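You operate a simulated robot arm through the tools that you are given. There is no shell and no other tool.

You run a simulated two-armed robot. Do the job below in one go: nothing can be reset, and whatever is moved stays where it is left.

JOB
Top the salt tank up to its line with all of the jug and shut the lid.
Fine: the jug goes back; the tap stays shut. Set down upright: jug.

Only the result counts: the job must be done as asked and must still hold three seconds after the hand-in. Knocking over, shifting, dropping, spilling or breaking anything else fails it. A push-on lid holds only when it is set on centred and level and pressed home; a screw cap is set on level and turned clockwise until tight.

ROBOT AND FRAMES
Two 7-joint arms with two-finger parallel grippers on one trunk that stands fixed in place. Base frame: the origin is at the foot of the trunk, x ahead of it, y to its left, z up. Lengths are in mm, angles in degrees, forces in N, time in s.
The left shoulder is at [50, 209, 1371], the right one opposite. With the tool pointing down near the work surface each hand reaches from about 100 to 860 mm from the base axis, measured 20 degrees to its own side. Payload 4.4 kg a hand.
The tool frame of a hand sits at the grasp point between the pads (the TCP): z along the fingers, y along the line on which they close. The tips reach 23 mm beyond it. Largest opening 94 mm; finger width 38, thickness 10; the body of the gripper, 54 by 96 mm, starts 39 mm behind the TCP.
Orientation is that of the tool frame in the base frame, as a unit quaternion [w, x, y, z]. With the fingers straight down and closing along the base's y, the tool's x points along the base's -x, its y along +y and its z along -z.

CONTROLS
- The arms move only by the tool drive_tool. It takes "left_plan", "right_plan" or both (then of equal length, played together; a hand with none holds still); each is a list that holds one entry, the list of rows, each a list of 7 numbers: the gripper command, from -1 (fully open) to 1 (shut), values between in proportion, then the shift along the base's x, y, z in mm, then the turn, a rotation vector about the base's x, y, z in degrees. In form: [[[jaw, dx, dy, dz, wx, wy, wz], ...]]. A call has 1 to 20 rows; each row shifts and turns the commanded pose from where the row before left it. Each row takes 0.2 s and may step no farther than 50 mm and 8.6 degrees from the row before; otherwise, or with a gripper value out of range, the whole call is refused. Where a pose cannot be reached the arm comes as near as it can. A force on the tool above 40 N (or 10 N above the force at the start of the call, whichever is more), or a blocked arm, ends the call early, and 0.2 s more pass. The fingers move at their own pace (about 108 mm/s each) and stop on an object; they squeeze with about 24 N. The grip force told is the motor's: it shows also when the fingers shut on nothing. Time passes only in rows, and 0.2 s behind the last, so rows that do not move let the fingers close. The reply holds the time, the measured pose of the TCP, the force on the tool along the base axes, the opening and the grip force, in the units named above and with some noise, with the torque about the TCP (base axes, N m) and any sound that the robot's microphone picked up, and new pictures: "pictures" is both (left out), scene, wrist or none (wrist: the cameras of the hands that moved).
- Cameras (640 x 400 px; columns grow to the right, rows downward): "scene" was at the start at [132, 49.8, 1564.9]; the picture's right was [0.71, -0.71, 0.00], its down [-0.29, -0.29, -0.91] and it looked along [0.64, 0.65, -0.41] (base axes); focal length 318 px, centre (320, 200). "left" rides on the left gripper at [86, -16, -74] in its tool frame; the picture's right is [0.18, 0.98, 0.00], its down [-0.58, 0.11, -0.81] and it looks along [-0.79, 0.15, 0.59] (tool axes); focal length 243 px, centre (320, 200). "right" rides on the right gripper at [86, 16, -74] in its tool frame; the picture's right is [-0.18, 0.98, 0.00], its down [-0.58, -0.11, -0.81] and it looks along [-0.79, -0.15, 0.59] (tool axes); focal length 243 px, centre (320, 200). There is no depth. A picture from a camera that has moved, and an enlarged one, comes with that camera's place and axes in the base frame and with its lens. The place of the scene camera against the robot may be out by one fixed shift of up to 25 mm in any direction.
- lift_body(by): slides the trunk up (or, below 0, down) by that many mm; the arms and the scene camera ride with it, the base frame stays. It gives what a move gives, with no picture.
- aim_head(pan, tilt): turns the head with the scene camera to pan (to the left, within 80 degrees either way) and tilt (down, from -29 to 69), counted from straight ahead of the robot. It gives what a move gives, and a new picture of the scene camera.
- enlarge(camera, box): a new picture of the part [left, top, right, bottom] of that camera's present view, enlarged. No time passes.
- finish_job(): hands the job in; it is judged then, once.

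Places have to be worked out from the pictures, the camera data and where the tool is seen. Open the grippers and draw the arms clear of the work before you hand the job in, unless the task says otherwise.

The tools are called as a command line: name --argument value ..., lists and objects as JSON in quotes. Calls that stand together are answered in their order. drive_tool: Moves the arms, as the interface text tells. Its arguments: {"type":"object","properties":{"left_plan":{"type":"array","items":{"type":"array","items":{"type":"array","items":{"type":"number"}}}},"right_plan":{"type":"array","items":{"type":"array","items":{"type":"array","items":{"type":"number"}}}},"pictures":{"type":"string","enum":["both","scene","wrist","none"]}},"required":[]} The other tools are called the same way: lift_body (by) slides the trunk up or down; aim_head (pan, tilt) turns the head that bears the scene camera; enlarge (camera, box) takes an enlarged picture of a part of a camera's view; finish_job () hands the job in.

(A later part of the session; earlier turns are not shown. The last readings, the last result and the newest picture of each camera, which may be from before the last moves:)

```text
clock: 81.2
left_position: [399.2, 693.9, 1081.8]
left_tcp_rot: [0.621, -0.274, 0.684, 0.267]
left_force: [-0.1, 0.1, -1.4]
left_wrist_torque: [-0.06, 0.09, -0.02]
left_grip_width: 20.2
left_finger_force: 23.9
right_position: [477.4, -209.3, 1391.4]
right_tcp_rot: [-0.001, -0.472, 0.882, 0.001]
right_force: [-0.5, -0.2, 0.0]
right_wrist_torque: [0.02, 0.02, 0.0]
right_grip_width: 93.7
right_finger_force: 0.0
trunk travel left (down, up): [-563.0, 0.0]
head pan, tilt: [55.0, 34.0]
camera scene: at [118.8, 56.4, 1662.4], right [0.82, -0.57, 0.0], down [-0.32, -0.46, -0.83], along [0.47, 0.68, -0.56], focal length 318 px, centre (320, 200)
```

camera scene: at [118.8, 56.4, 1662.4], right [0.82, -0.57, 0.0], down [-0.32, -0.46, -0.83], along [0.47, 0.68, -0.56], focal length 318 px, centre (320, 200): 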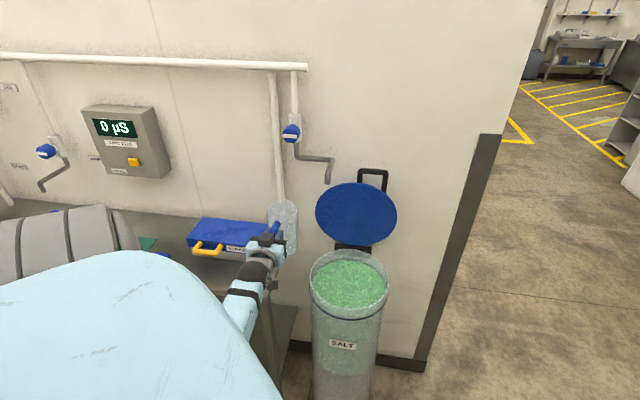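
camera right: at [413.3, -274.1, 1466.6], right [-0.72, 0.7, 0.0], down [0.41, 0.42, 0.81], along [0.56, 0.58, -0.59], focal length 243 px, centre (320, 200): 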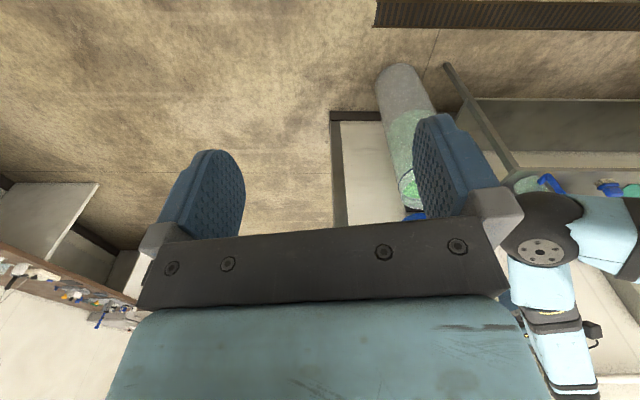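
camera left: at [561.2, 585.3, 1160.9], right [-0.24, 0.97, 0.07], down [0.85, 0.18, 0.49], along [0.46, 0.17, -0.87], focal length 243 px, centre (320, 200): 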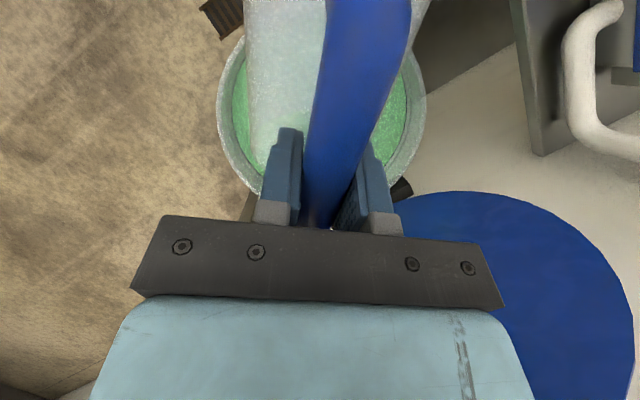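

The hand is back at the bench side. I move over the jug's original place at height, trimming pitch and roll to the grasp attitude, and compare the wrist view with the earlier one.

drive_tool --left_plan '[[[1, -17, 7, -1, 0.03, -0.4, 0], [1, -24, 9.8, -1, 0.03, -0.4, 0], [1, -24, 9.8, -1, 0.03, -0.4, 0], [1, -24, 9.8, -1, 0.03, -0.4, 0], [1, -18.5, 7.7, 0, 0, -0.4, 0], [1, 0, 0, 0, 0, 0, 0]]]' --pictures "both"

enlarge --camera "scene" --box '[180, 180, 320, 300]'

```text
clock: 82.6
left_position: [290.8, 738.4, 1075.1]
left_tcp_rot: [0.634, -0.276, 0.673, 0.261]
left_force: [0.4, 0.3, -1.2]
left_wrist_torque: [-0.06, 0.04, 0.0]
left_grip_width: 20.1
left_finger_force: 24.1
right_position: [476.2, -209.2, 1390.7]
right_tcp_rot: [0.0, -0.471, 0.882, 0.001]
right_force: [-0.7, -0.7, -0.5]
right_wrist_torque: [-0.01, -0.02, -0.01]
right_grip_width: 94.0
right_finger_force: 0.0
trunk travel left (down, up): [-563.0, 0.0]
head pan, tilt: [55.0, 34.0]
camera scene: at [118.2, 57.1, 1662.4], right [0.82, -0.57, 0.0], down [-0.32, -0.46, -0.83], along [0.48, 0.68, -0.56], focal length 318 px, centre (320, 200)
camera left: at [245.3, 671.7, 994.5], right [-0.7, 0.69, -0.18], down [-0.62, -0.47, 0.63], along [0.35, 0.55, 0.76], focal length 243 px, centre (320, 200)
```

scene: 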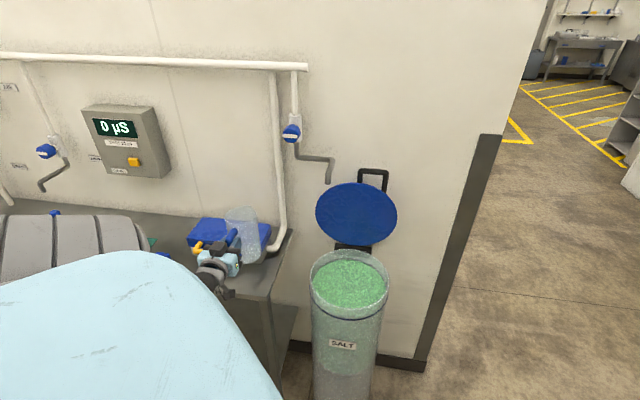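
left: 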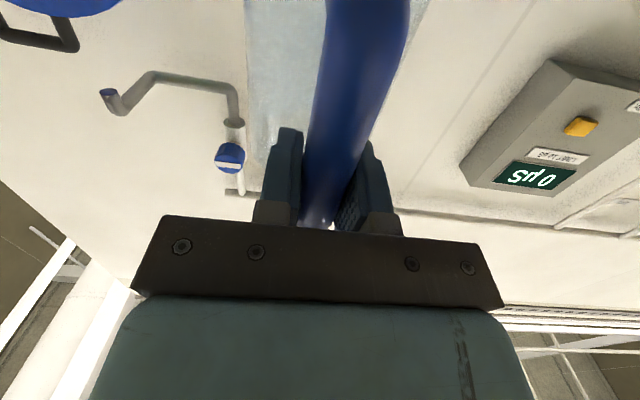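

```text
3.33 times, centred on (250, 240) of scene
camera zoom: at [118.2, 57.1, 1662.4], right [0.82, -0.57, 0.0], down [-0.32, -0.46, -0.83], along [0.48, 0.68, -0.56], focal length 1060 px, centre (553, 67)
```

zoom: 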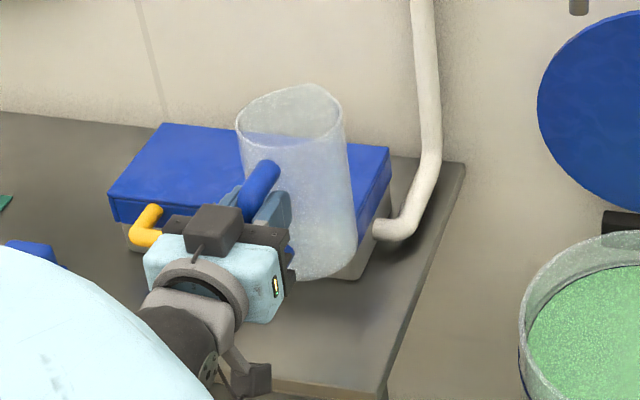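

The jug sits almost as it did before and looks upright. I lower it to just above the bench.

drive_tool --left_plan '[[[1, 0.5, -0.2, -15, 0, 0, 0], [1, 0.5, -0.2, -20, 0, 0, 0], [1, 0, 0, -20, 0, 0, 0], [1, 0, 0, -20, 0, 0, 0], [1, 0, 0, -15, 0, 0, 0], [1, 0, 0, -6, 0, 0, 0], [1, 0, 0, 0, 0, 0, 0]]]' --pictures "both"

enlarge --camera "scene" --box '[180, 200, 320, 320]'

```text
clock: 84.2
left_position: [292.4, 738.8, 980.0]
left_tcp_rot: [0.634, -0.278, 0.673, 0.262]
left_force: [0.2, -0.2, -2.0]
left_wrist_torque: [-0.03, 0.04, 0.04]
left_grip_width: 20.4
left_finger_force: 23.8
right_position: [476.1, -208.8, 1391.0]
right_tcp_rot: [0.0, -0.471, 0.882, 0.001]
right_force: [-0.1, -0.3, 0.7]
right_wrist_torque: [-0.03, -0.01, 0.0]
right_grip_width: 93.9
right_finger_force: 0.0
trunk travel left (down, up): [-563.0, 0.0]
head pan, tilt: [55.0, 34.0]
camera scene: at [117.8, 57.2, 1662.4], right [0.82, -0.57, 0.0], down [-0.32, -0.46, -0.83], along [0.48, 0.68, -0.56], focal length 318 px, centre (320, 200)
camera left: at [246.7, 671.0, 899.0], right [-0.7, 0.69, -0.18], down [-0.62, -0.47, 0.63], along [0.35, 0.55, 0.76], focal length 243 px, centre (320, 200)
```

scene: 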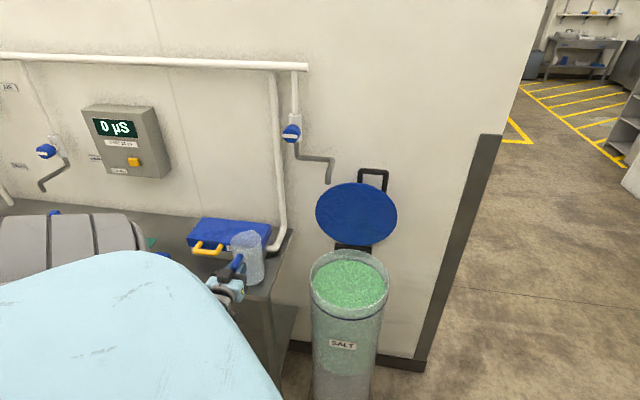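
left: 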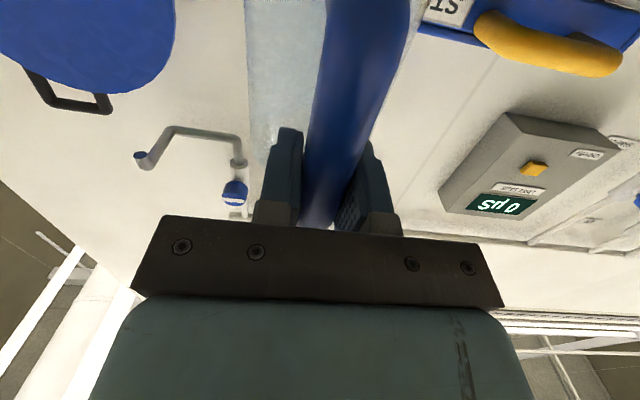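

```text
3.33 times, centred on (250, 260) of scene
camera zoom: at [117.8, 57.2, 1662.4], right [0.82, -0.57, 0.0], down [-0.32, -0.46, -0.83], along [0.48, 0.68, -0.56], focal length 1060 px, centre (553, 0)
```

zoom: 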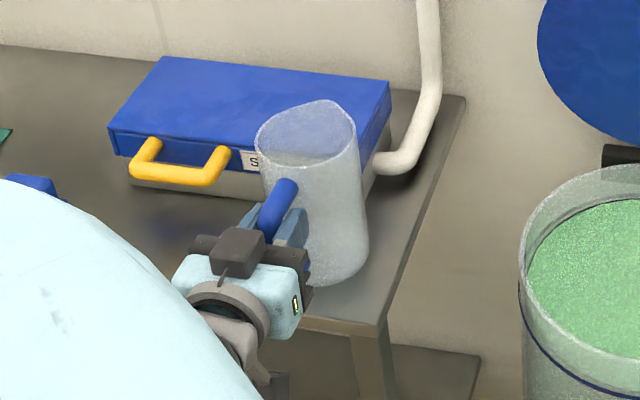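

The jug hangs about 5 mm to the right of its old spot, so I correct that while lowering gently until it touches the bench.

drive_tool --left_plan '[[[1, -1.5, 1, -3, 0, 0, 0], [1, -1.5, 1, -3, 0, 0, 0], [1, 0, 0, -3, 0, 0, 0], [1, 0, 0, -2, 0, 0, 0], [1, 0, 0, 0, 0, 0, 0]]]' --pictures "none"

enlarge --camera "scene" --box '[180, 200, 320, 320]'

```text
clock: 85.4
left_position: [290.3, 740.0, 970.1]
left_tcp_rot: [0.634, -0.278, 0.673, 0.262]
left_force: [-0.2, 0.4, 2.6]
left_wrist_torque: [0.33, -0.28, 0.04]
left_grip_width: 20.1
left_finger_force: 24.0
right_position: [474.8, -208.8, 1392.3]
right_tcp_rot: [0.0, -0.471, 0.882, 0.001]
right_force: [-1.0, 0.0, 0.0]
right_wrist_torque: [0.01, 0.0, 0.0]
right_grip_width: 94.2
right_finger_force: 0.1
trunk travel left (down, up): [-563.0, 0.0]
head pan, tilt: [55.0, 34.0]
```

```text
3.33 times, centred on (250, 260) of scene
camera zoom: at [117.4, 56.5, 1662.6], right [0.82, -0.57, 0.0], down [-0.32, -0.46, -0.83], along [0.48, 0.68, -0.56], focal length 1060 px, centre (553, 0)
```

zoom: 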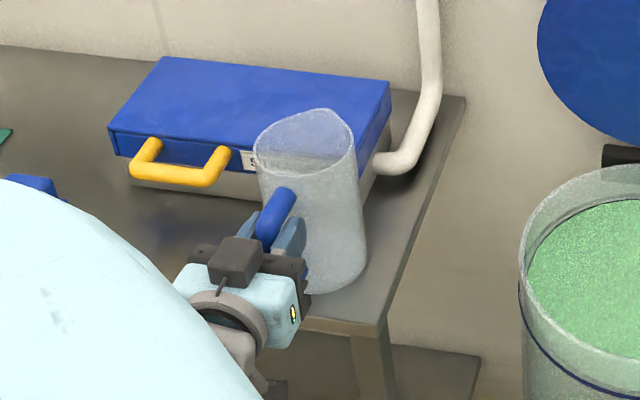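

The far edge of the base touched first (about 1.6 degrees of forward lean). I pitch the hand up by that much and lower the rest of the way.

drive_tool --left_plan '[[[1, 0, 0, 0, 0.6, -0.6, 0], [1, 0, 0, -1, 0.6, -0.6, 0], [1, 0, 0, -1.5, 0, 0, 0], [1, 0, 0, -1.5, 0, 0, 0], [1, 0, 0, 0, 0, 0, 0]]]' --pictures "none"

enlarge --camera "scene" --box '[180, 200, 320, 320]'

```text
clock: 86.6
left_position: [287.8, 741.7, 966.2]
left_tcp_rot: [0.645, -0.272, 0.663, 0.265]
left_force: [-0.6, 0.3, 4.6]
left_wrist_torque: [0.15, -0.11, 0.05]
left_grip_width: 20.0
left_finger_force: 23.9
right_position: [474.8, -210.0, 1391.8]
right_tcp_rot: [0.0, -0.471, 0.882, 0.001]
right_force: [0.9, 0.3, -0.1]
right_wrist_torque: [0.03, 0.03, -0.02]
right_grip_width: 94.0
right_finger_force: 0.0
trunk travel left (down, up): [-563.0, 0.0]
head pan, tilt: [55.0, 34.0]
```

```text
3.33 times, centred on (250, 260) of scene
camera zoom: at [117.2, 56.3, 1662.6], right [0.82, -0.57, 0.0], down [-0.32, -0.46, -0.83], along [0.48, 0.68, -0.56], focal length 1060 px, centre (553, 0)
```

zoom: 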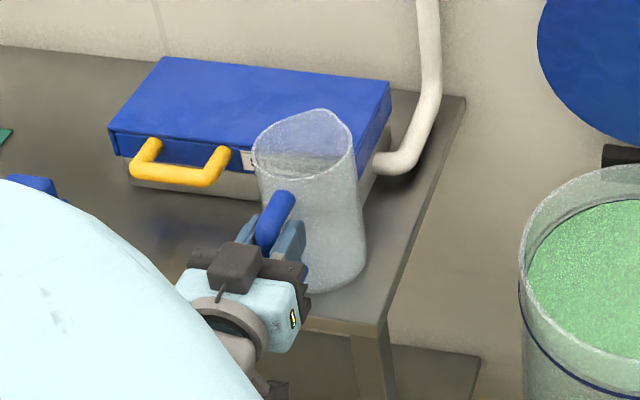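

The jug now stands flat, matching its original place in the picture (rim within a couple of pixels). I open the fingers and check before withdrawing.

drive_tool --left_plan '[[[0.4, 0, 0, 0, 0, 0, 0], [0, 0, 0, 0, 0, 0, 0], [-0.6, 0, 0, 0, 0, 0, 0], [-1, 0, 0, 0, 0, 0, 0]]]' --pictures "both"

enlarge --camera "scene" --box '[180, 200, 320, 320]'

```text
clock: 87.6
left_position: [288.4, 740.4, 965.4]
left_tcp_rot: [0.644, -0.273, 0.664, 0.265]
left_force: [0.4, -0.3, 0.6]
left_wrist_torque: [0.0, 0.0, -0.01]
left_grip_width: 94.0
left_finger_force: 0.1
right_position: [475.0, -209.9, 1392.3]
right_tcp_rot: [-0.001, -0.471, 0.882, 0.001]
right_force: [0.4, 0.5, -0.3]
right_wrist_torque: [-0.05, 0.01, 0.02]
right_grip_width: 94.2
right_finger_force: 0.1
trunk travel left (down, up): [-563.0, 0.0]
head pan, tilt: [55.0, 34.0]
camera scene: at [117.5, 56.9, 1662.5], right [0.82, -0.57, 0.0], down [-0.32, -0.46, -0.83], along [0.48, 0.68, -0.56], focal length 318 px, centre (320, 200)
camera left: at [244.7, 674.6, 882.6], right [-0.7, 0.69, -0.18], down [-0.64, -0.48, 0.6], along [0.33, 0.54, 0.77], focal length 243 px, centre (320, 200)
```

scene: 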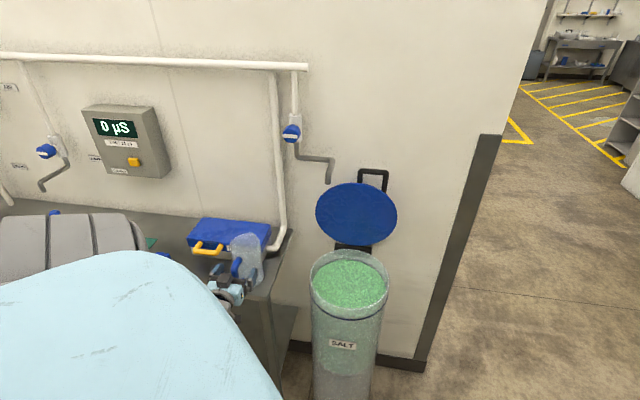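
left: 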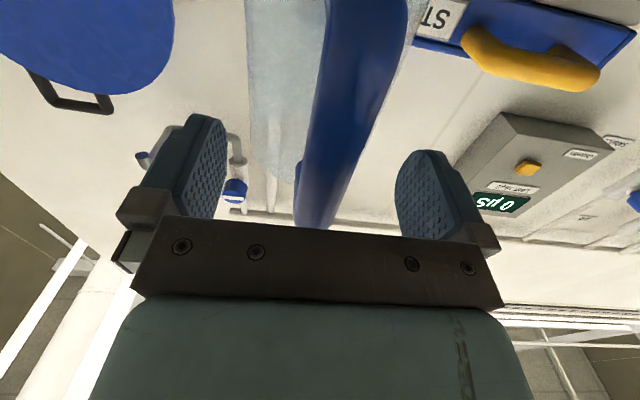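

```text
3.33 times, centred on (250, 260) of scene
camera zoom: at [117.5, 56.9, 1662.5], right [0.82, -0.57, 0.0], down [-0.32, -0.46, -0.83], along [0.48, 0.68, -0.56], focal length 1060 px, centre (553, 0)
```

zoom: 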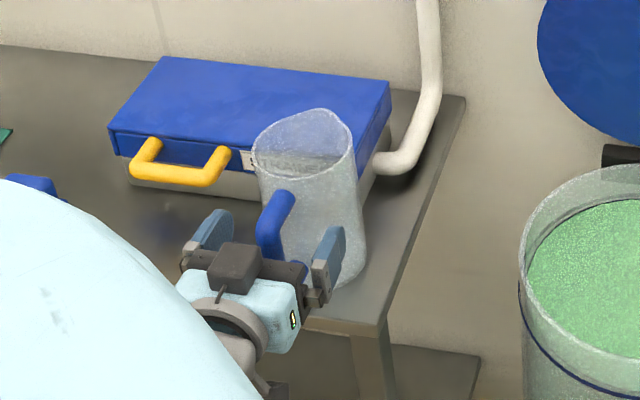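

The jug stands free and upright. I withdraw the hand straight back from the handle.

drive_tool --left_plan '[[[-1, -8, -8, 0, 0, 0, 0], [-1, -14, -14, 0, 0, 0, 0], [-1, -18, -18, 0, 0, 0, 0], [-1, -18, -18, 0, 0, 0, 0], [-1, -10, -10, 0, 0, 0, 0]]]' --pictures "both"

enlarge --camera "scene" --box '[180, 200, 320, 320]'

```text
clock: 88.8
left_position: [220.6, 671.1, 966.6]
left_tcp_rot: [0.644, -0.273, 0.663, 0.266]
left_force: [0.9, 0.8, 0.1]
left_wrist_torque: [-0.03, 0.01, -0.01]
left_grip_width: 93.8
left_finger_force: 0.0
right_position: [474.7, -208.5, 1390.9]
right_tcp_rot: [0.0, -0.471, 0.882, 0.001]
right_force: [0.5, -0.2, 0.4]
right_wrist_torque: [0.05, -0.01, 0.01]
right_grip_width: 94.2
right_finger_force: 0.2
trunk travel left (down, up): [-563.0, 0.0]
head pan, tilt: [55.0, 34.0]
camera scene: at [117.4, 56.7, 1662.5], right [0.82, -0.57, 0.0], down [-0.32, -0.46, -0.83], along [0.48, 0.68, -0.56], focal length 318 px, centre (320, 200)
camera left: at [176.6, 605.8, 883.0], right [-0.7, 0.69, -0.18], down [-0.64, -0.48, 0.6], along [0.33, 0.54, 0.78], focal length 243 px, centre (320, 200)
```

scene: 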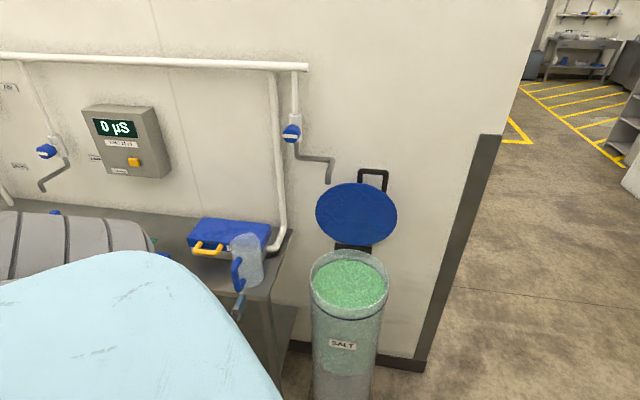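
left: 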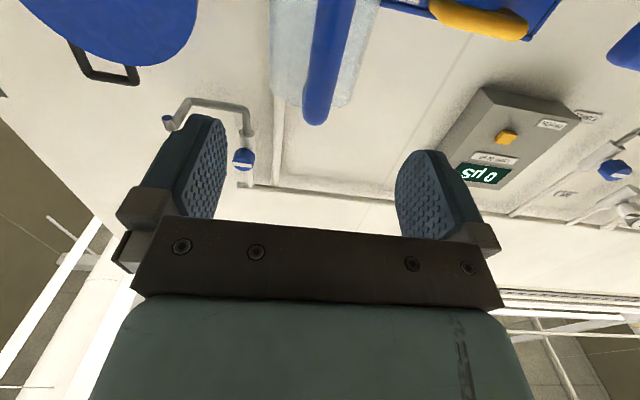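

```text
3.33 times, centred on (250, 260) of scene
camera zoom: at [117.4, 56.7, 1662.5], right [0.82, -0.57, 0.0], down [-0.32, -0.46, -0.83], along [0.48, 0.68, -0.56], focal length 1060 px, centre (553, 0)
```

zoom: 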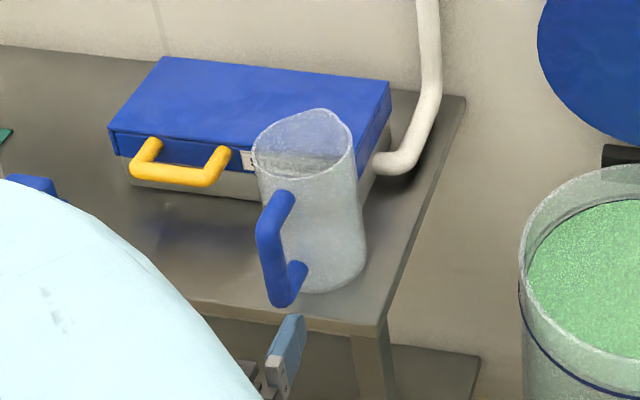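

The jug is back and free of the hand. Now for the lid: I raise the left hand clear above the jug's height first, pulling back slightly.

drive_tool --left_plan '[[[-1, -5, -5, 20, 0, 0, 0], [-1, 0, 0, 35, 0, 0, 0], [-1, 0, 0, 35, 0, 0, 0], [-1, 0, 0, 35, 0, 0, 0], [-1, 0, 0, 35, 0, 0, 0], [-1, 0, 0, 30, 0, 0, 0]]]' --pictures "scene"

```text
clock: 90.2
left_position: [216.6, 666.4, 1156.0]
left_tcp_rot: [0.644, -0.274, 0.663, 0.266]
left_force: [-0.6, -1.1, -0.2]
left_wrist_torque: [-0.01, 0.04, 0.01]
left_grip_width: 94.0
left_finger_force: 0.0
right_position: [475.4, -208.9, 1391.5]
right_tcp_rot: [0.0, -0.471, 0.882, 0.001]
right_force: [0.1, -0.4, -0.2]
right_wrist_torque: [0.03, -0.01, 0.04]
right_grip_width: 93.8
right_finger_force: 0.0
trunk travel left (down, up): [-563.0, 0.0]
head pan, tilt: [55.0, 34.0]
camera scene: at [117.5, 56.8, 1662.5], right [0.82, -0.57, 0.0], down [-0.32, -0.46, -0.83], along [0.48, 0.68, -0.56], focal length 318 px, centre (320, 200)
```

scene: 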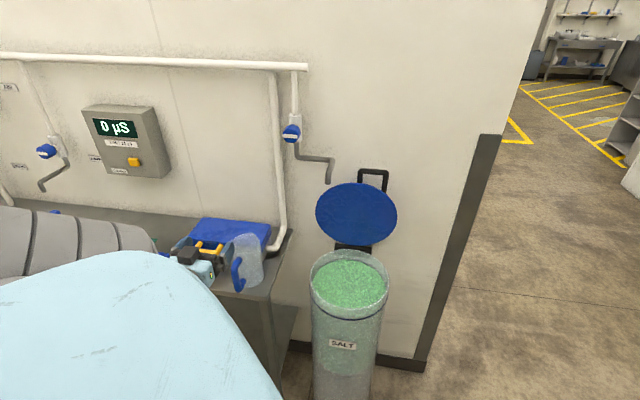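

The hand is clear. I enlarge the open lid and its handle to plan how to catch it.

enlarge --camera "scene" --box '[300, 140, 420, 260]'

```text
3.33 times, centred on (360, 200) of scene
camera zoom: at [117.5, 56.8, 1662.5], right [0.82, -0.57, 0.0], down [-0.32, -0.46, -0.83], along [0.48, 0.68, -0.56], focal length 1060 px, centre (187, 200)
```

zoom: 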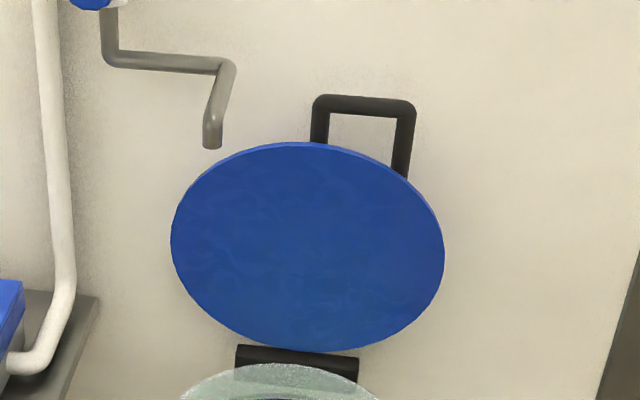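

The handle bar of the open lid is at about f≈1043, r 3–87, z≈1158, leaning slightly towards the wall. To pull it I need the fingers to straddle the bar front-to-back, so I first move out and pitch the hand down in free air above the bench.

drive_tool --left_plan '[[[-1, 20, 8, 15, 0, 0, 0], [-1, 26, 10, 18, 0, 0, 0], [-1, 26, 10, 18, 0, 0, 0], [-1, 26, 10, 18, 0, 0, 0], [-1, 26, 10, 18, 0, 0, 0], [-1, 26, 10, 18, 0, 0, 0], [-1, 5, -5, 5, -5.3, 5.3, 0], [-1, 5, -5, 5, -5.3, 5.3, 0], [-1, 5, -5, 5, -5.3, 5.3, 0], [-1, 5, -5, 5, -5.3, 5.3, 0], [-1, 5, -5, 5, -5.3, 5.3, 0], [-1, 5, -5, 5, -5.3, 5.3, 0], [-1, 5, -5, 5, -5.3, 5.3, 0], [-1, 5, -5, 5, -5.3, 5.3, 0]]]' --pictures "scene"

```text
clock: 93.2
left_position: [407.1, 684.8, 1299.6]
left_tcp_rot: [0.225, -0.372, 0.896, 0.093]
left_force: [0.8, -0.4, -0.6]
left_wrist_torque: [0.01, -0.02, -0.01]
left_grip_width: 94.2
left_finger_force: 0.2
right_position: [475.4, -209.0, 1393.1]
right_tcp_rot: [-0.001, -0.471, 0.882, 0.001]
right_force: [-0.5, -0.4, -1.0]
right_wrist_torque: [0.01, 0.0, 0.02]
right_grip_width: 94.2
right_finger_force: 0.0
trunk travel left (down, up): [-563.0, 0.0]
head pan, tilt: [55.0, 34.0]
camera scene: at [118.6, 57.1, 1662.3], right [0.82, -0.57, 0.0], down [-0.32, -0.46, -0.83], along [0.48, 0.68, -0.56], focal length 318 px, centre (320, 200)
```

scene: 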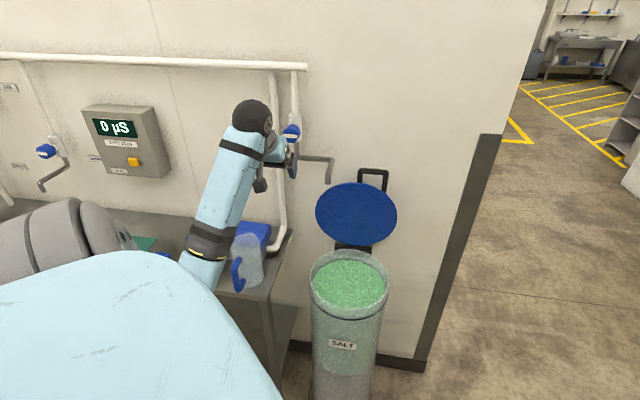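

The arm followed well, elbow low. I move the pitched-down hand sideways in front of the spout (staying short of it) to face the lid handle.

drive_tool --left_plan '[[[-1, 15, -15, 0, 0, 0, 0], [-1, 26, -26, 0, 0, 0, 0], [-1, 26, -26, 0, 0, 0, 0], [-1, 26, -26, 0, 0, 0, 0], [-1, 26, -26, 0, 0, 0, 0], [-1, 26, -26, 0, 0, 0, 0], [-1, 26, -26, 0, 0, 0, 0], [-1, 16, -16, 0, 0, 0, 0]]]' --pictures "both"

```text
clock: 95.0
left_position: [592.5, 497.3, 1299.2]
left_tcp_rot: [0.227, -0.37, 0.896, 0.093]
left_force: [-0.6, 0.6, 0.9]
left_wrist_torque: [0.01, 0.0, -0.01]
left_grip_width: 94.1
left_finger_force: 0.1
right_position: [475.5, -209.3, 1391.7]
right_tcp_rot: [0.0, -0.471, 0.882, 0.001]
right_force: [0.0, 0.6, 0.1]
right_wrist_torque: [0.0, 0.01, -0.01]
right_grip_width: 94.1
right_finger_force: 0.1
trunk travel left (down, up): [-563.0, 0.0]
head pan, tilt: [55.0, 34.0]
camera scene: at [118.0, 56.5, 1662.5], right [0.82, -0.57, 0.0], down [-0.32, -0.46, -0.83], along [0.48, 0.68, -0.56], focal length 318 px, centre (320, 200)
camera left: at [525.1, 407.4, 1324.6], right [-0.81, 0.58, -0.09], down [0.01, 0.17, 0.99], along [0.59, 0.8, -0.14], focal length 243 px, centre (320, 200)
```

scene: 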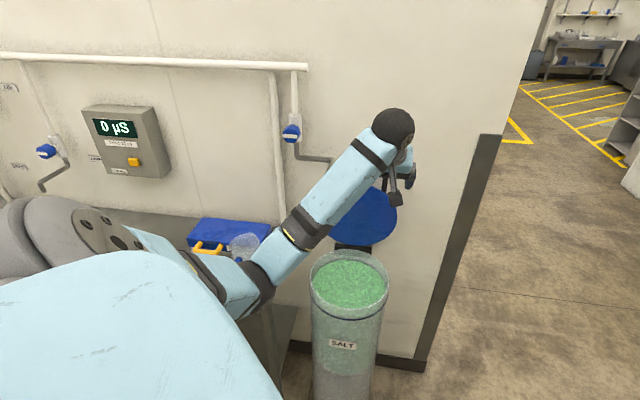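
left: 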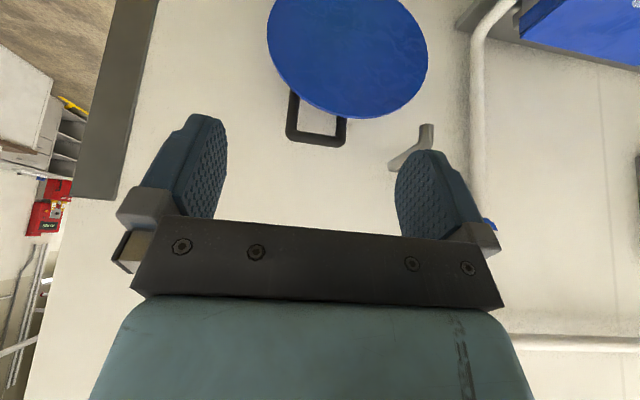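

The hand is in front of the lid at (592, 497, 1299) with a good elbow posture; the bar measures r −4…83, z≈1166. I test rolling the hand about its own axis (camera towards the right) in free air.

drive_tool --left_plan '[[[-1, 0, 0, 0, -2.7, -2.68, 7.03], [-1, 0, 0, 0, -2.7, -2.68, 7.03], [-1, 0, 0, 0, -2.7, -2.68, 7.03], [-1, 0, 0, 0, -2.7, -2.68, 7.03], [-1, 0, 0, 0, -2.7, -2.68, 7.03], [-1, 0, 0, 0, -2.7, -2.68, 7.03]]]' --pictures "scene"

```text
clock: 96.4
left_position: [592.7, 498.1, 1300.4]
left_tcp_rot: [-0.245, 0.703, -0.667, 0.009]
left_force: [0.0, 0.8, 0.5]
left_wrist_torque: [0.01, -0.02, 0.03]
left_grip_width: 94.3
left_finger_force: 0.0
right_position: [475.9, -208.6, 1392.3]
right_tcp_rot: [-0.001, -0.47, 0.882, 0.001]
right_force: [0.0, -0.2, 0.1]
right_wrist_torque: [0.01, 0.0, 0.01]
right_grip_width: 93.9
right_finger_force: 0.3
trunk travel left (down, up): [-563.0, 0.0]
head pan, tilt: [55.0, 34.0]
camera scene: at [117.6, 57.0, 1662.5], right [0.82, -0.57, 0.0], down [-0.32, -0.46, -0.83], along [0.48, 0.68, -0.56], focal length 318 px, centre (320, 200)
```

scene: 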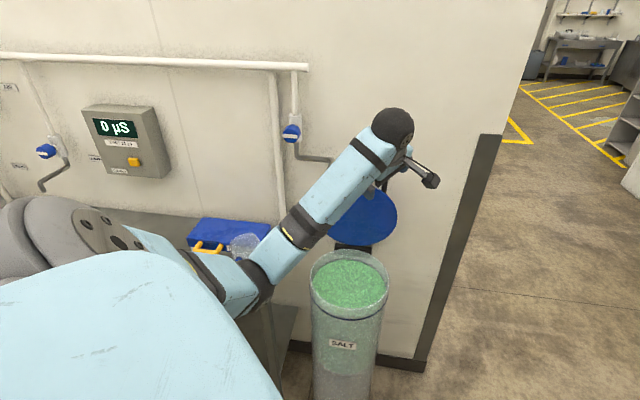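

The wrist rolls freely this way. I complete the quarter turn.

drive_tool --left_plan '[[[-1, 0, 0, 0, -2.84, -2.81, 7.38], [-1, 0, 0, 0, -2.84, -2.81, 7.38], [-1, 0, 0, 0, -2.84, -2.81, 7.38], [-1, 0, 0, 0, -2.84, -2.81, 7.38], [-1, 0, 0, 0, -2.84, -2.81, 7.38]]]' --pictures "both"

```text
clock: 97.6
left_position: [593.4, 497.6, 1300.2]
left_tcp_rot: [-0.226, 0.895, -0.372, 0.095]
left_force: [-0.6, -1.1, -0.6]
left_wrist_torque: [0.01, 0.01, 0.01]
left_grip_width: 94.0
left_finger_force: 0.1
right_position: [475.3, -208.5, 1392.0]
right_tcp_rot: [0.0, -0.471, 0.882, 0.001]
right_force: [0.0, 0.0, -0.3]
right_wrist_torque: [-0.01, 0.01, 0.03]
right_grip_width: 93.9
right_finger_force: 0.1
trunk travel left (down, up): [-563.0, 0.0]
head pan, tilt: [55.0, 34.0]
camera scene: at [117.7, 56.9, 1662.5], right [0.82, -0.57, 0.0], down [-0.32, -0.46, -0.83], along [0.48, 0.68, -0.56], focal length 318 px, centre (320, 200)
camera left: at [638.2, 422.2, 1374.6], right [-0.48, -0.74, -0.47], down [-0.75, 0.07, 0.66], along [-0.45, 0.67, -0.59], focal length 243 px, centre (320, 200)
```

scene: 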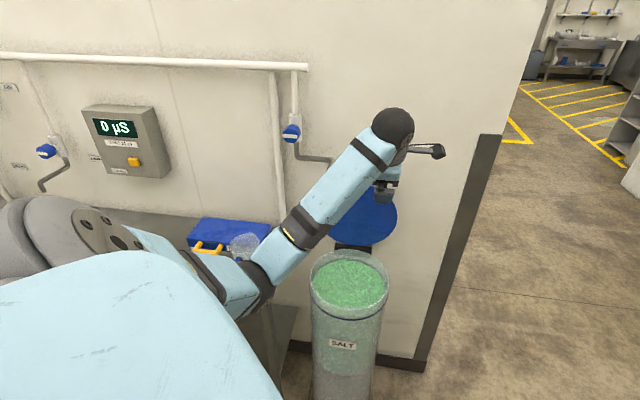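
left: 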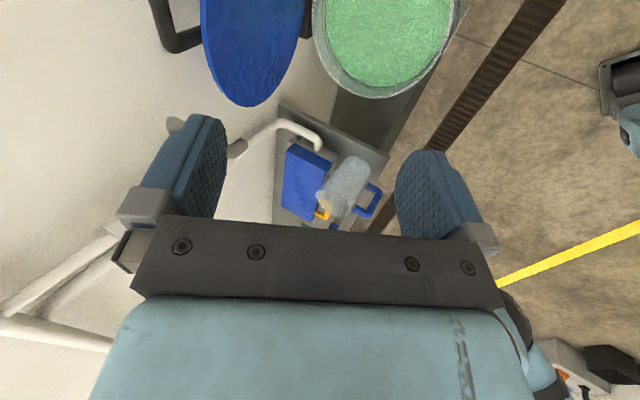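

The quarter turn is done: the fingers now open front-to-back. I narrow the opening to about 46 mm and move to a point above and in front of the bar.

drive_tool --left_plan '[[[0.02, 18, 20, -2, 0, 0, 0], [0.02, 26.1, 29.1, -8, 0, 0, 0], [0.02, 26.1, 29.1, -12, 0, 0, 0], [0.02, 26.1, 29.1, -14, 0, 0, 0], [0.02, 26.1, 29.1, -14, 0, 0, 0], [0.02, 20, 22, -10, 0, 0, 0]]]' --pictures "both"

enlarge --camera "scene" --box '[300, 80, 460, 220]'

```text
clock: 99.0
left_position: [735.5, 656.1, 1236.3]
left_tcp_rot: [-0.227, 0.895, -0.373, 0.095]
left_force: [-0.8, 0.7, -0.3]
left_wrist_torque: [0.02, 0.0, -0.02]
left_grip_width: 46.5
left_finger_force: 0.1
right_position: [475.7, -208.1, 1392.3]
right_tcp_rot: [0.001, -0.471, 0.882, 0.001]
right_force: [-0.1, 0.2, 0.7]
right_wrist_torque: [-0.01, 0.01, 0.01]
right_grip_width: 93.9
right_finger_force: 0.1
trunk travel left (down, up): [-563.0, 0.0]
head pan, tilt: [55.0, 34.0]
camera scene: at [118.2, 57.4, 1662.4], right [0.82, -0.57, 0.0], down [-0.32, -0.46, -0.83], along [0.48, 0.68, -0.56], focal length 318 px, centre (320, 200)
camera left: at [782.0, 580.3, 1310.8], right [-0.48, -0.74, -0.47], down [-0.75, 0.08, 0.66], along [-0.45, 0.67, -0.59], focal length 243 px, centre (320, 200)
```

scene: 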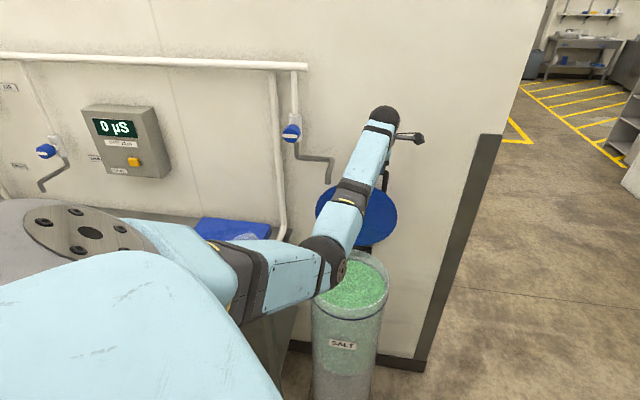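
left: 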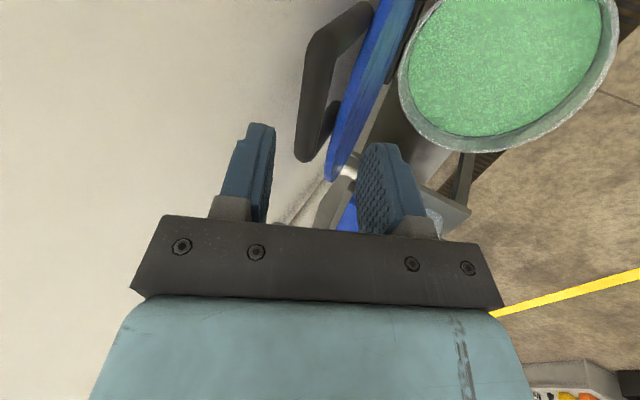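

```text
2.86 times, centred on (380, 150) of scene
camera zoom: at [118.2, 57.4, 1662.4], right [0.82, -0.57, 0.0], down [-0.32, -0.46, -0.83], along [0.48, 0.68, -0.56], focal length 908 px, centre (149, 343)
```

zoom: 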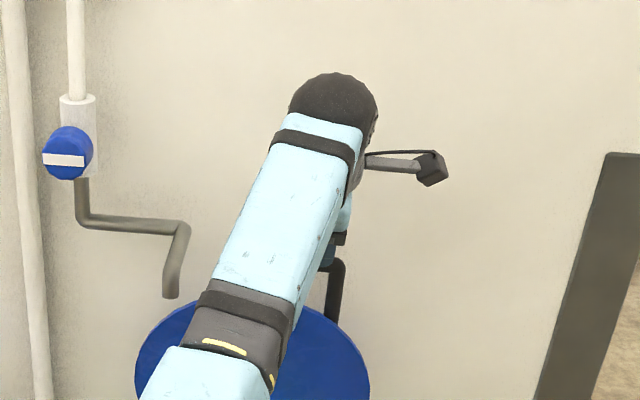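

The wrist view looks along the lid edge: the handle bar lies centred between the two fingers, about 85 mm ahead. I advance along the finger direction.

drive_tool --left_plan '[[[0.02, 5, 5, -13, 0, 0, 0], [0.02, 7, 7, -18, 0, 0, 0], [0.02, 6, 6, -16, 0, 0, 0]]]' --pictures "both"

```text
clock: 99.8
left_position: [754.2, 674.9, 1191.2]
left_tcp_rot: [-0.227, 0.895, -0.372, 0.095]
left_force: [0.3, 0.4, 0.7]
left_wrist_torque: [-0.01, 0.02, 0.0]
left_grip_width: 46.1
left_finger_force: 0.0
right_position: [475.6, -209.1, 1392.8]
right_tcp_rot: [0.0, -0.471, 0.882, 0.0]
right_force: [0.4, 0.1, 0.4]
right_wrist_torque: [-0.03, -0.02, 0.0]
right_grip_width: 93.9
right_finger_force: 0.1
trunk travel left (down, up): [-563.0, 0.0]
head pan, tilt: [55.0, 34.0]
camera scene: at [117.8, 57.1, 1662.5], right [0.82, -0.57, 0.0], down [-0.32, -0.46, -0.83], along [0.48, 0.68, -0.56], focal length 318 px, centre (320, 200)
camera left: at [799.1, 597.9, 1266.2], right [-0.48, -0.74, -0.47], down [-0.75, 0.07, 0.66], along [-0.45, 0.67, -0.59], focal length 243 px, centre (320, 200)
```

scene: 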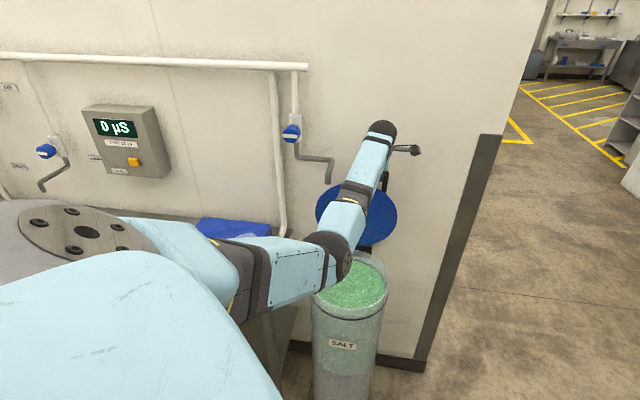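
left: 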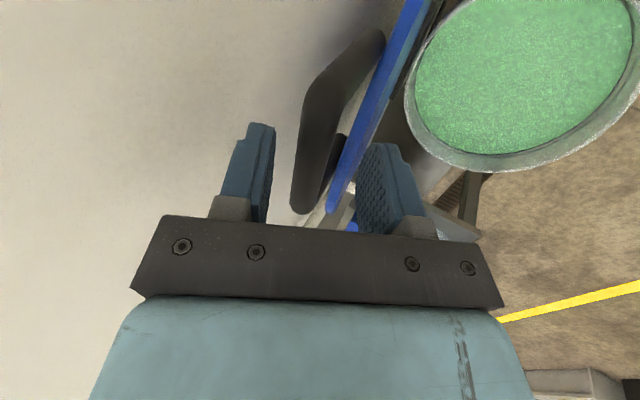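

The bar is between the fingers, slightly nearer the rear finger, about 30 mm ahead. I advance the rest with a small correction and close on the bar.

drive_tool --left_plan '[[[0.02, 5.6, 5.6, -11.6, 0, 0, 0], [0.02, 5.6, 5.6, -11.6, 0, 0, 0], [0.02, 0, 0, 0, 0, 0, 0], [0.4, 0, 0, 0, 0, 0, 0], [1, 0, 0, 0, 0, 0, 0], [1, 0, 0, 0, 0, 0, 0]]]' --pictures "both"

```text
clock: 101.2
left_position: [765.7, 686.6, 1169.2]
left_tcp_rot: [-0.227, 0.895, -0.372, 0.095]
left_force: [0.9, 0.1, 2.3]
left_wrist_torque: [0.0, -0.1, 0.29]
left_grip_width: 17.6
left_finger_force: 45.0
right_position: [474.4, -209.7, 1392.5]
right_tcp_rot: [0.0, -0.47, 0.882, 0.001]
right_force: [-0.7, 0.5, -0.4]
right_wrist_torque: [-0.04, 0.04, 0.02]
right_grip_width: 93.9
right_finger_force: 0.0
trunk travel left (down, up): [-563.0, 0.0]
head pan, tilt: [55.0, 34.0]
camera scene: at [117.3, 56.7, 1662.6], right [0.82, -0.57, 0.0], down [-0.32, -0.46, -0.83], along [0.48, 0.68, -0.56], focal length 318 px, centre (320, 200)
camera left: at [809.9, 609.0, 1243.7], right [-0.48, -0.74, -0.47], down [-0.75, 0.07, 0.66], along [-0.45, 0.67, -0.59], focal length 243 px, centre (320, 200)
```

scene: 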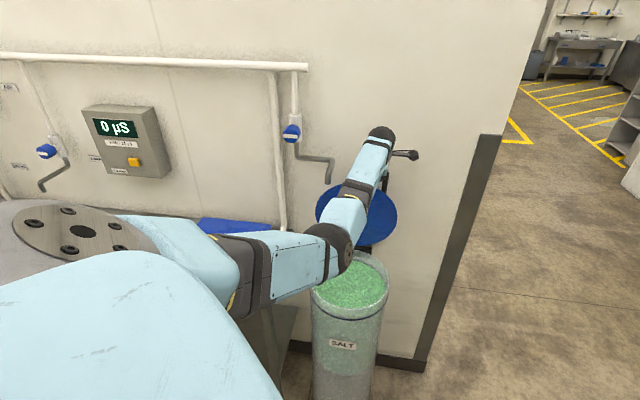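
left: 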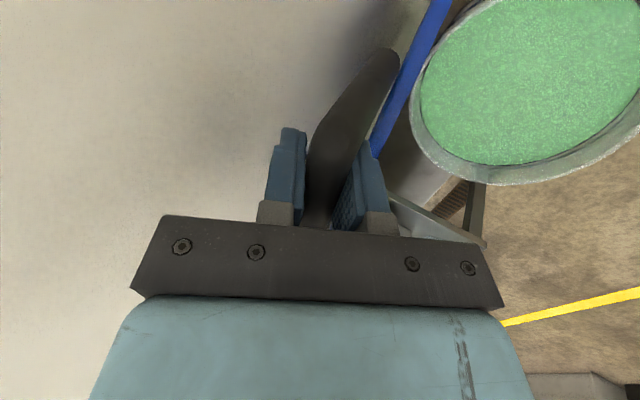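

The gripper has closed on the bar (17.6 mm). I relax the jaws to a loose cage around the bar, shift slightly towards the handle's centre, and pull the lid forward along its arc.

drive_tool --left_plan '[[[0.4, 0, 0, 0, 0, 0, 0], [0.4, -3, 3, 0, 0, 0, 0], [0.4, -3, 3, 0, 0, 0, 0], [0.4, -11.3, -11.3, 0, 0, 0, 0], [0.4, -11.3, -11.3, -0.5, 0, 0, 0], [0.4, -15, -15, -3, 0, 0, 0]]]' --pictures "both"

```text
clock: 102.6
left_position: [722.4, 654.3, 1166.6]
left_tcp_rot: [-0.227, 0.895, -0.372, 0.096]
left_force: [-0.2, -0.5, 0.0]
left_wrist_torque: [0.0, 0.0, 0.02]
left_grip_width: 28.0
left_finger_force: 0.1
right_position: [475.7, -210.2, 1391.9]
right_tcp_rot: [0.0, -0.471, 0.882, 0.001]
right_force: [-0.3, -0.2, -0.9]
right_wrist_torque: [-0.01, 0.0, 0.0]
right_grip_width: 94.2
right_finger_force: 0.0
trunk travel left (down, up): [-563.0, 0.0]
head pan, tilt: [55.0, 34.0]
camera scene: at [117.3, 56.4, 1662.6], right [0.82, -0.57, 0.0], down [-0.32, -0.46, -0.83], along [0.48, 0.68, -0.56], focal length 318 px, centre (320, 200)
camera left: at [766.1, 577.0, 1240.7], right [-0.48, -0.74, -0.47], down [-0.75, 0.07, 0.66], along [-0.45, 0.67, -0.59], focal length 243 px, centre (320, 200)
```

scene: 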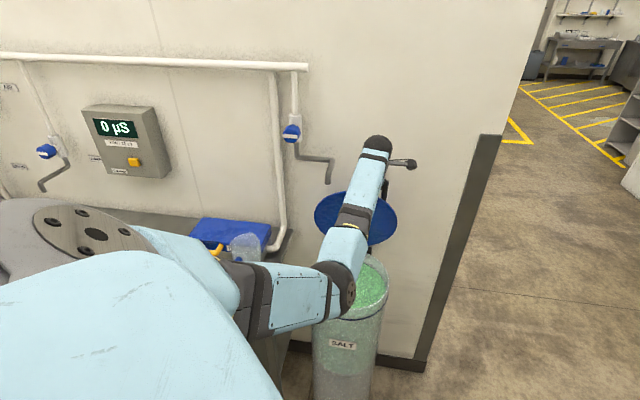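
left: 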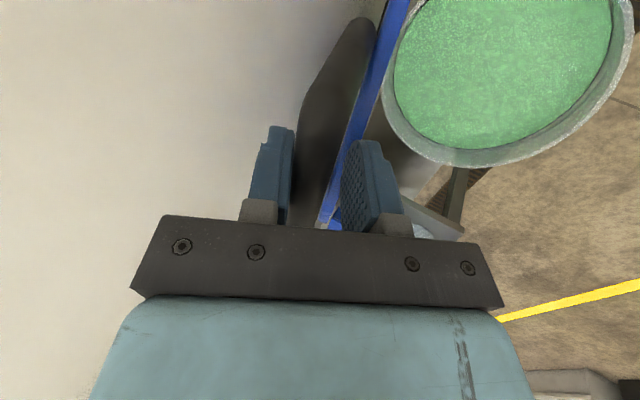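

The lid follows the rear finger with almost no load. I continue pulling along the arc.

drive_tool --left_plan '[[[0.4, -18.7, -18.7, -5, 0, 0, 0], [0.4, -18.4, -18.4, -7, 0, 0, 0], [0.4, -17.7, -17.7, -9.5, 0, 0, 0], [0.4, -17, -17, -12, 0, 0, 0], [0.4, 0, 0, 0, 0, 0, 0]]]' --pictures "both"

enlarge --camera "scene" --box '[300, 120, 440, 300]'

```text
clock: 103.8
left_position: [647.9, 584.0, 1131.9]
left_tcp_rot: [-0.226, 0.895, -0.372, 0.095]
left_force: [-0.2, -0.2, 0.6]
left_wrist_torque: [0.04, 0.02, 0.01]
left_grip_width: 28.0
left_finger_force: 0.1
right_position: [475.8, -209.2, 1392.7]
right_tcp_rot: [0.0, -0.471, 0.882, 0.002]
right_force: [-0.2, 0.3, -0.9]
right_wrist_torque: [0.01, 0.0, 0.01]
right_grip_width: 94.0
right_finger_force: 0.2
trunk travel left (down, up): [-563.0, 0.0]
head pan, tilt: [55.0, 34.0]
camera scene: at [117.9, 57.5, 1662.4], right [0.82, -0.57, 0.0], down [-0.32, -0.46, -0.83], along [0.48, 0.68, -0.56], focal length 318 px, centre (320, 200)
camera left: at [693.3, 507.1, 1206.9], right [-0.48, -0.74, -0.47], down [-0.75, 0.08, 0.66], along [-0.45, 0.67, -0.59], focal length 243 px, centre (320, 200)
```

scene: 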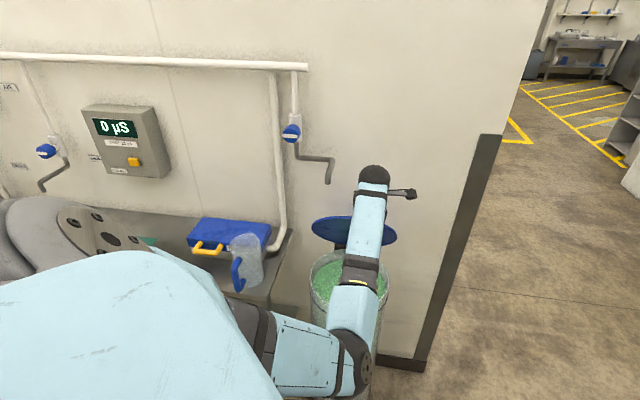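
left: 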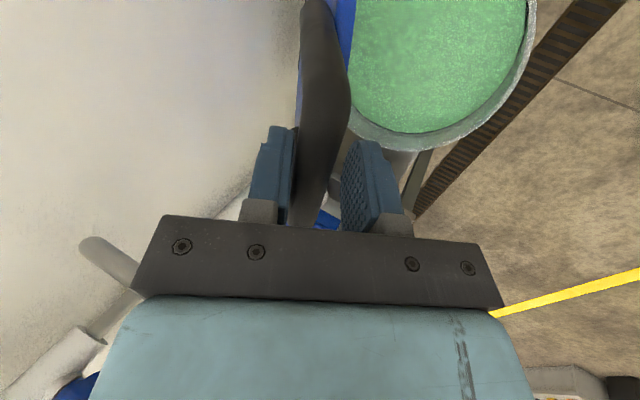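

```text
2.22 times, centred on (370, 210) of scene
camera zoom: at [117.9, 57.5, 1662.4], right [0.82, -0.57, 0.0], down [-0.32, -0.46, -0.83], along [0.48, 0.68, -0.56], focal length 707 px, centre (209, 178)
```

zoom: 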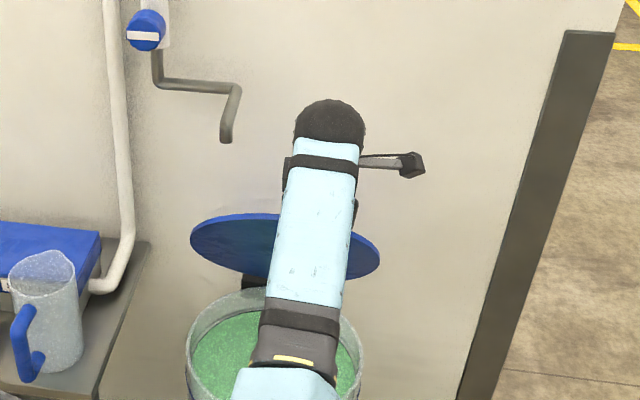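

The lid is now at about 60 degrees with no load on the hand. I keep guiding it down along the arc to about 35 degrees.

drive_tool --left_plan '[[[0.4, -16.3, -16.3, -14.4, 0, 0, 0], [0.4, -15.2, -15.2, -16.6, 0, 0, 0], [0.4, -14.2, -14.2, -18.4, 0, 0, 0], [0.4, -13, -13, -20.1, 0, 0, 0], [0.4, -11.7, -11.7, -21.5, 0, 0, 0]]]' --pictures "both"

enlarge --camera "scene" --box '[300, 140, 440, 320]'

```text
clock: 105.0
left_position: [581.3, 533.4, 1060.1]
left_tcp_rot: [-0.247, 0.893, -0.365, 0.093]
left_force: [9.9, -14.3, 4.1]
left_wrist_torque: [0.0, -0.16, -0.37]
left_grip_width: 27.8
left_finger_force: 0.0
right_position: [477.2, -211.5, 1390.5]
right_tcp_rot: [0.0, -0.472, 0.882, 0.002]
right_force: [-0.2, 0.4, 0.6]
right_wrist_torque: [0.02, 0.02, 0.05]
right_grip_width: 94.3
right_finger_force: 0.0
trunk travel left (down, up): [-563.0, 0.0]
head pan, tilt: [55.0, 34.0]
camera scene: at [119.2, 53.4, 1662.7], right [0.82, -0.57, 0.0], down [-0.32, -0.46, -0.83], along [0.47, 0.68, -0.56], focal length 318 px, centre (320, 200)
camera left: at [626.4, 455.8, 1131.1], right [-0.46, -0.73, -0.5], down [-0.76, 0.04, 0.65], along [-0.45, 0.68, -0.57], focal length 243 px, centre (320, 200)
```

scene: 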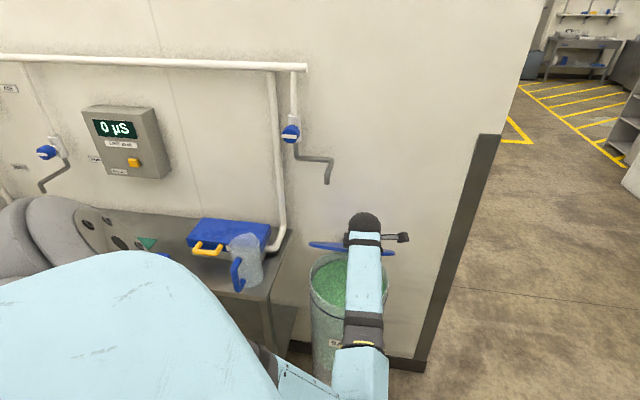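
left: 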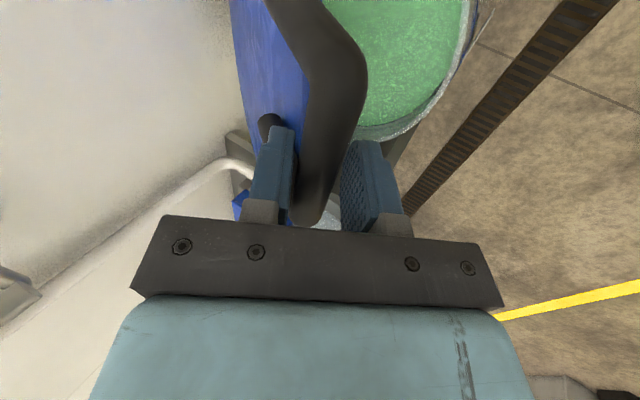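

```text
2.22 times, centred on (370, 230) of scene
camera zoom: at [119.2, 53.4, 1662.7], right [0.82, -0.57, 0.0], down [-0.32, -0.46, -0.83], along [0.47, 0.68, -0.56], focal length 707 px, centre (209, 133)
```

zoom: 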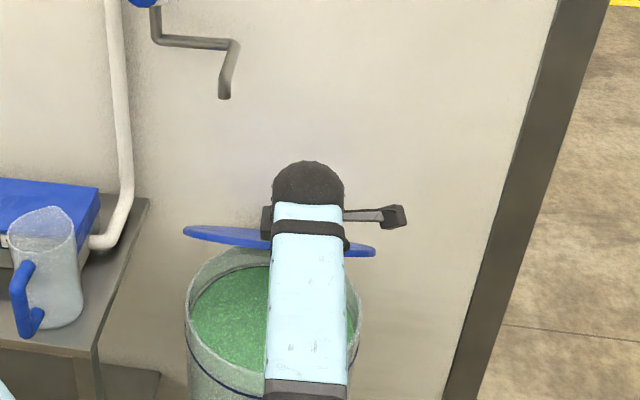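

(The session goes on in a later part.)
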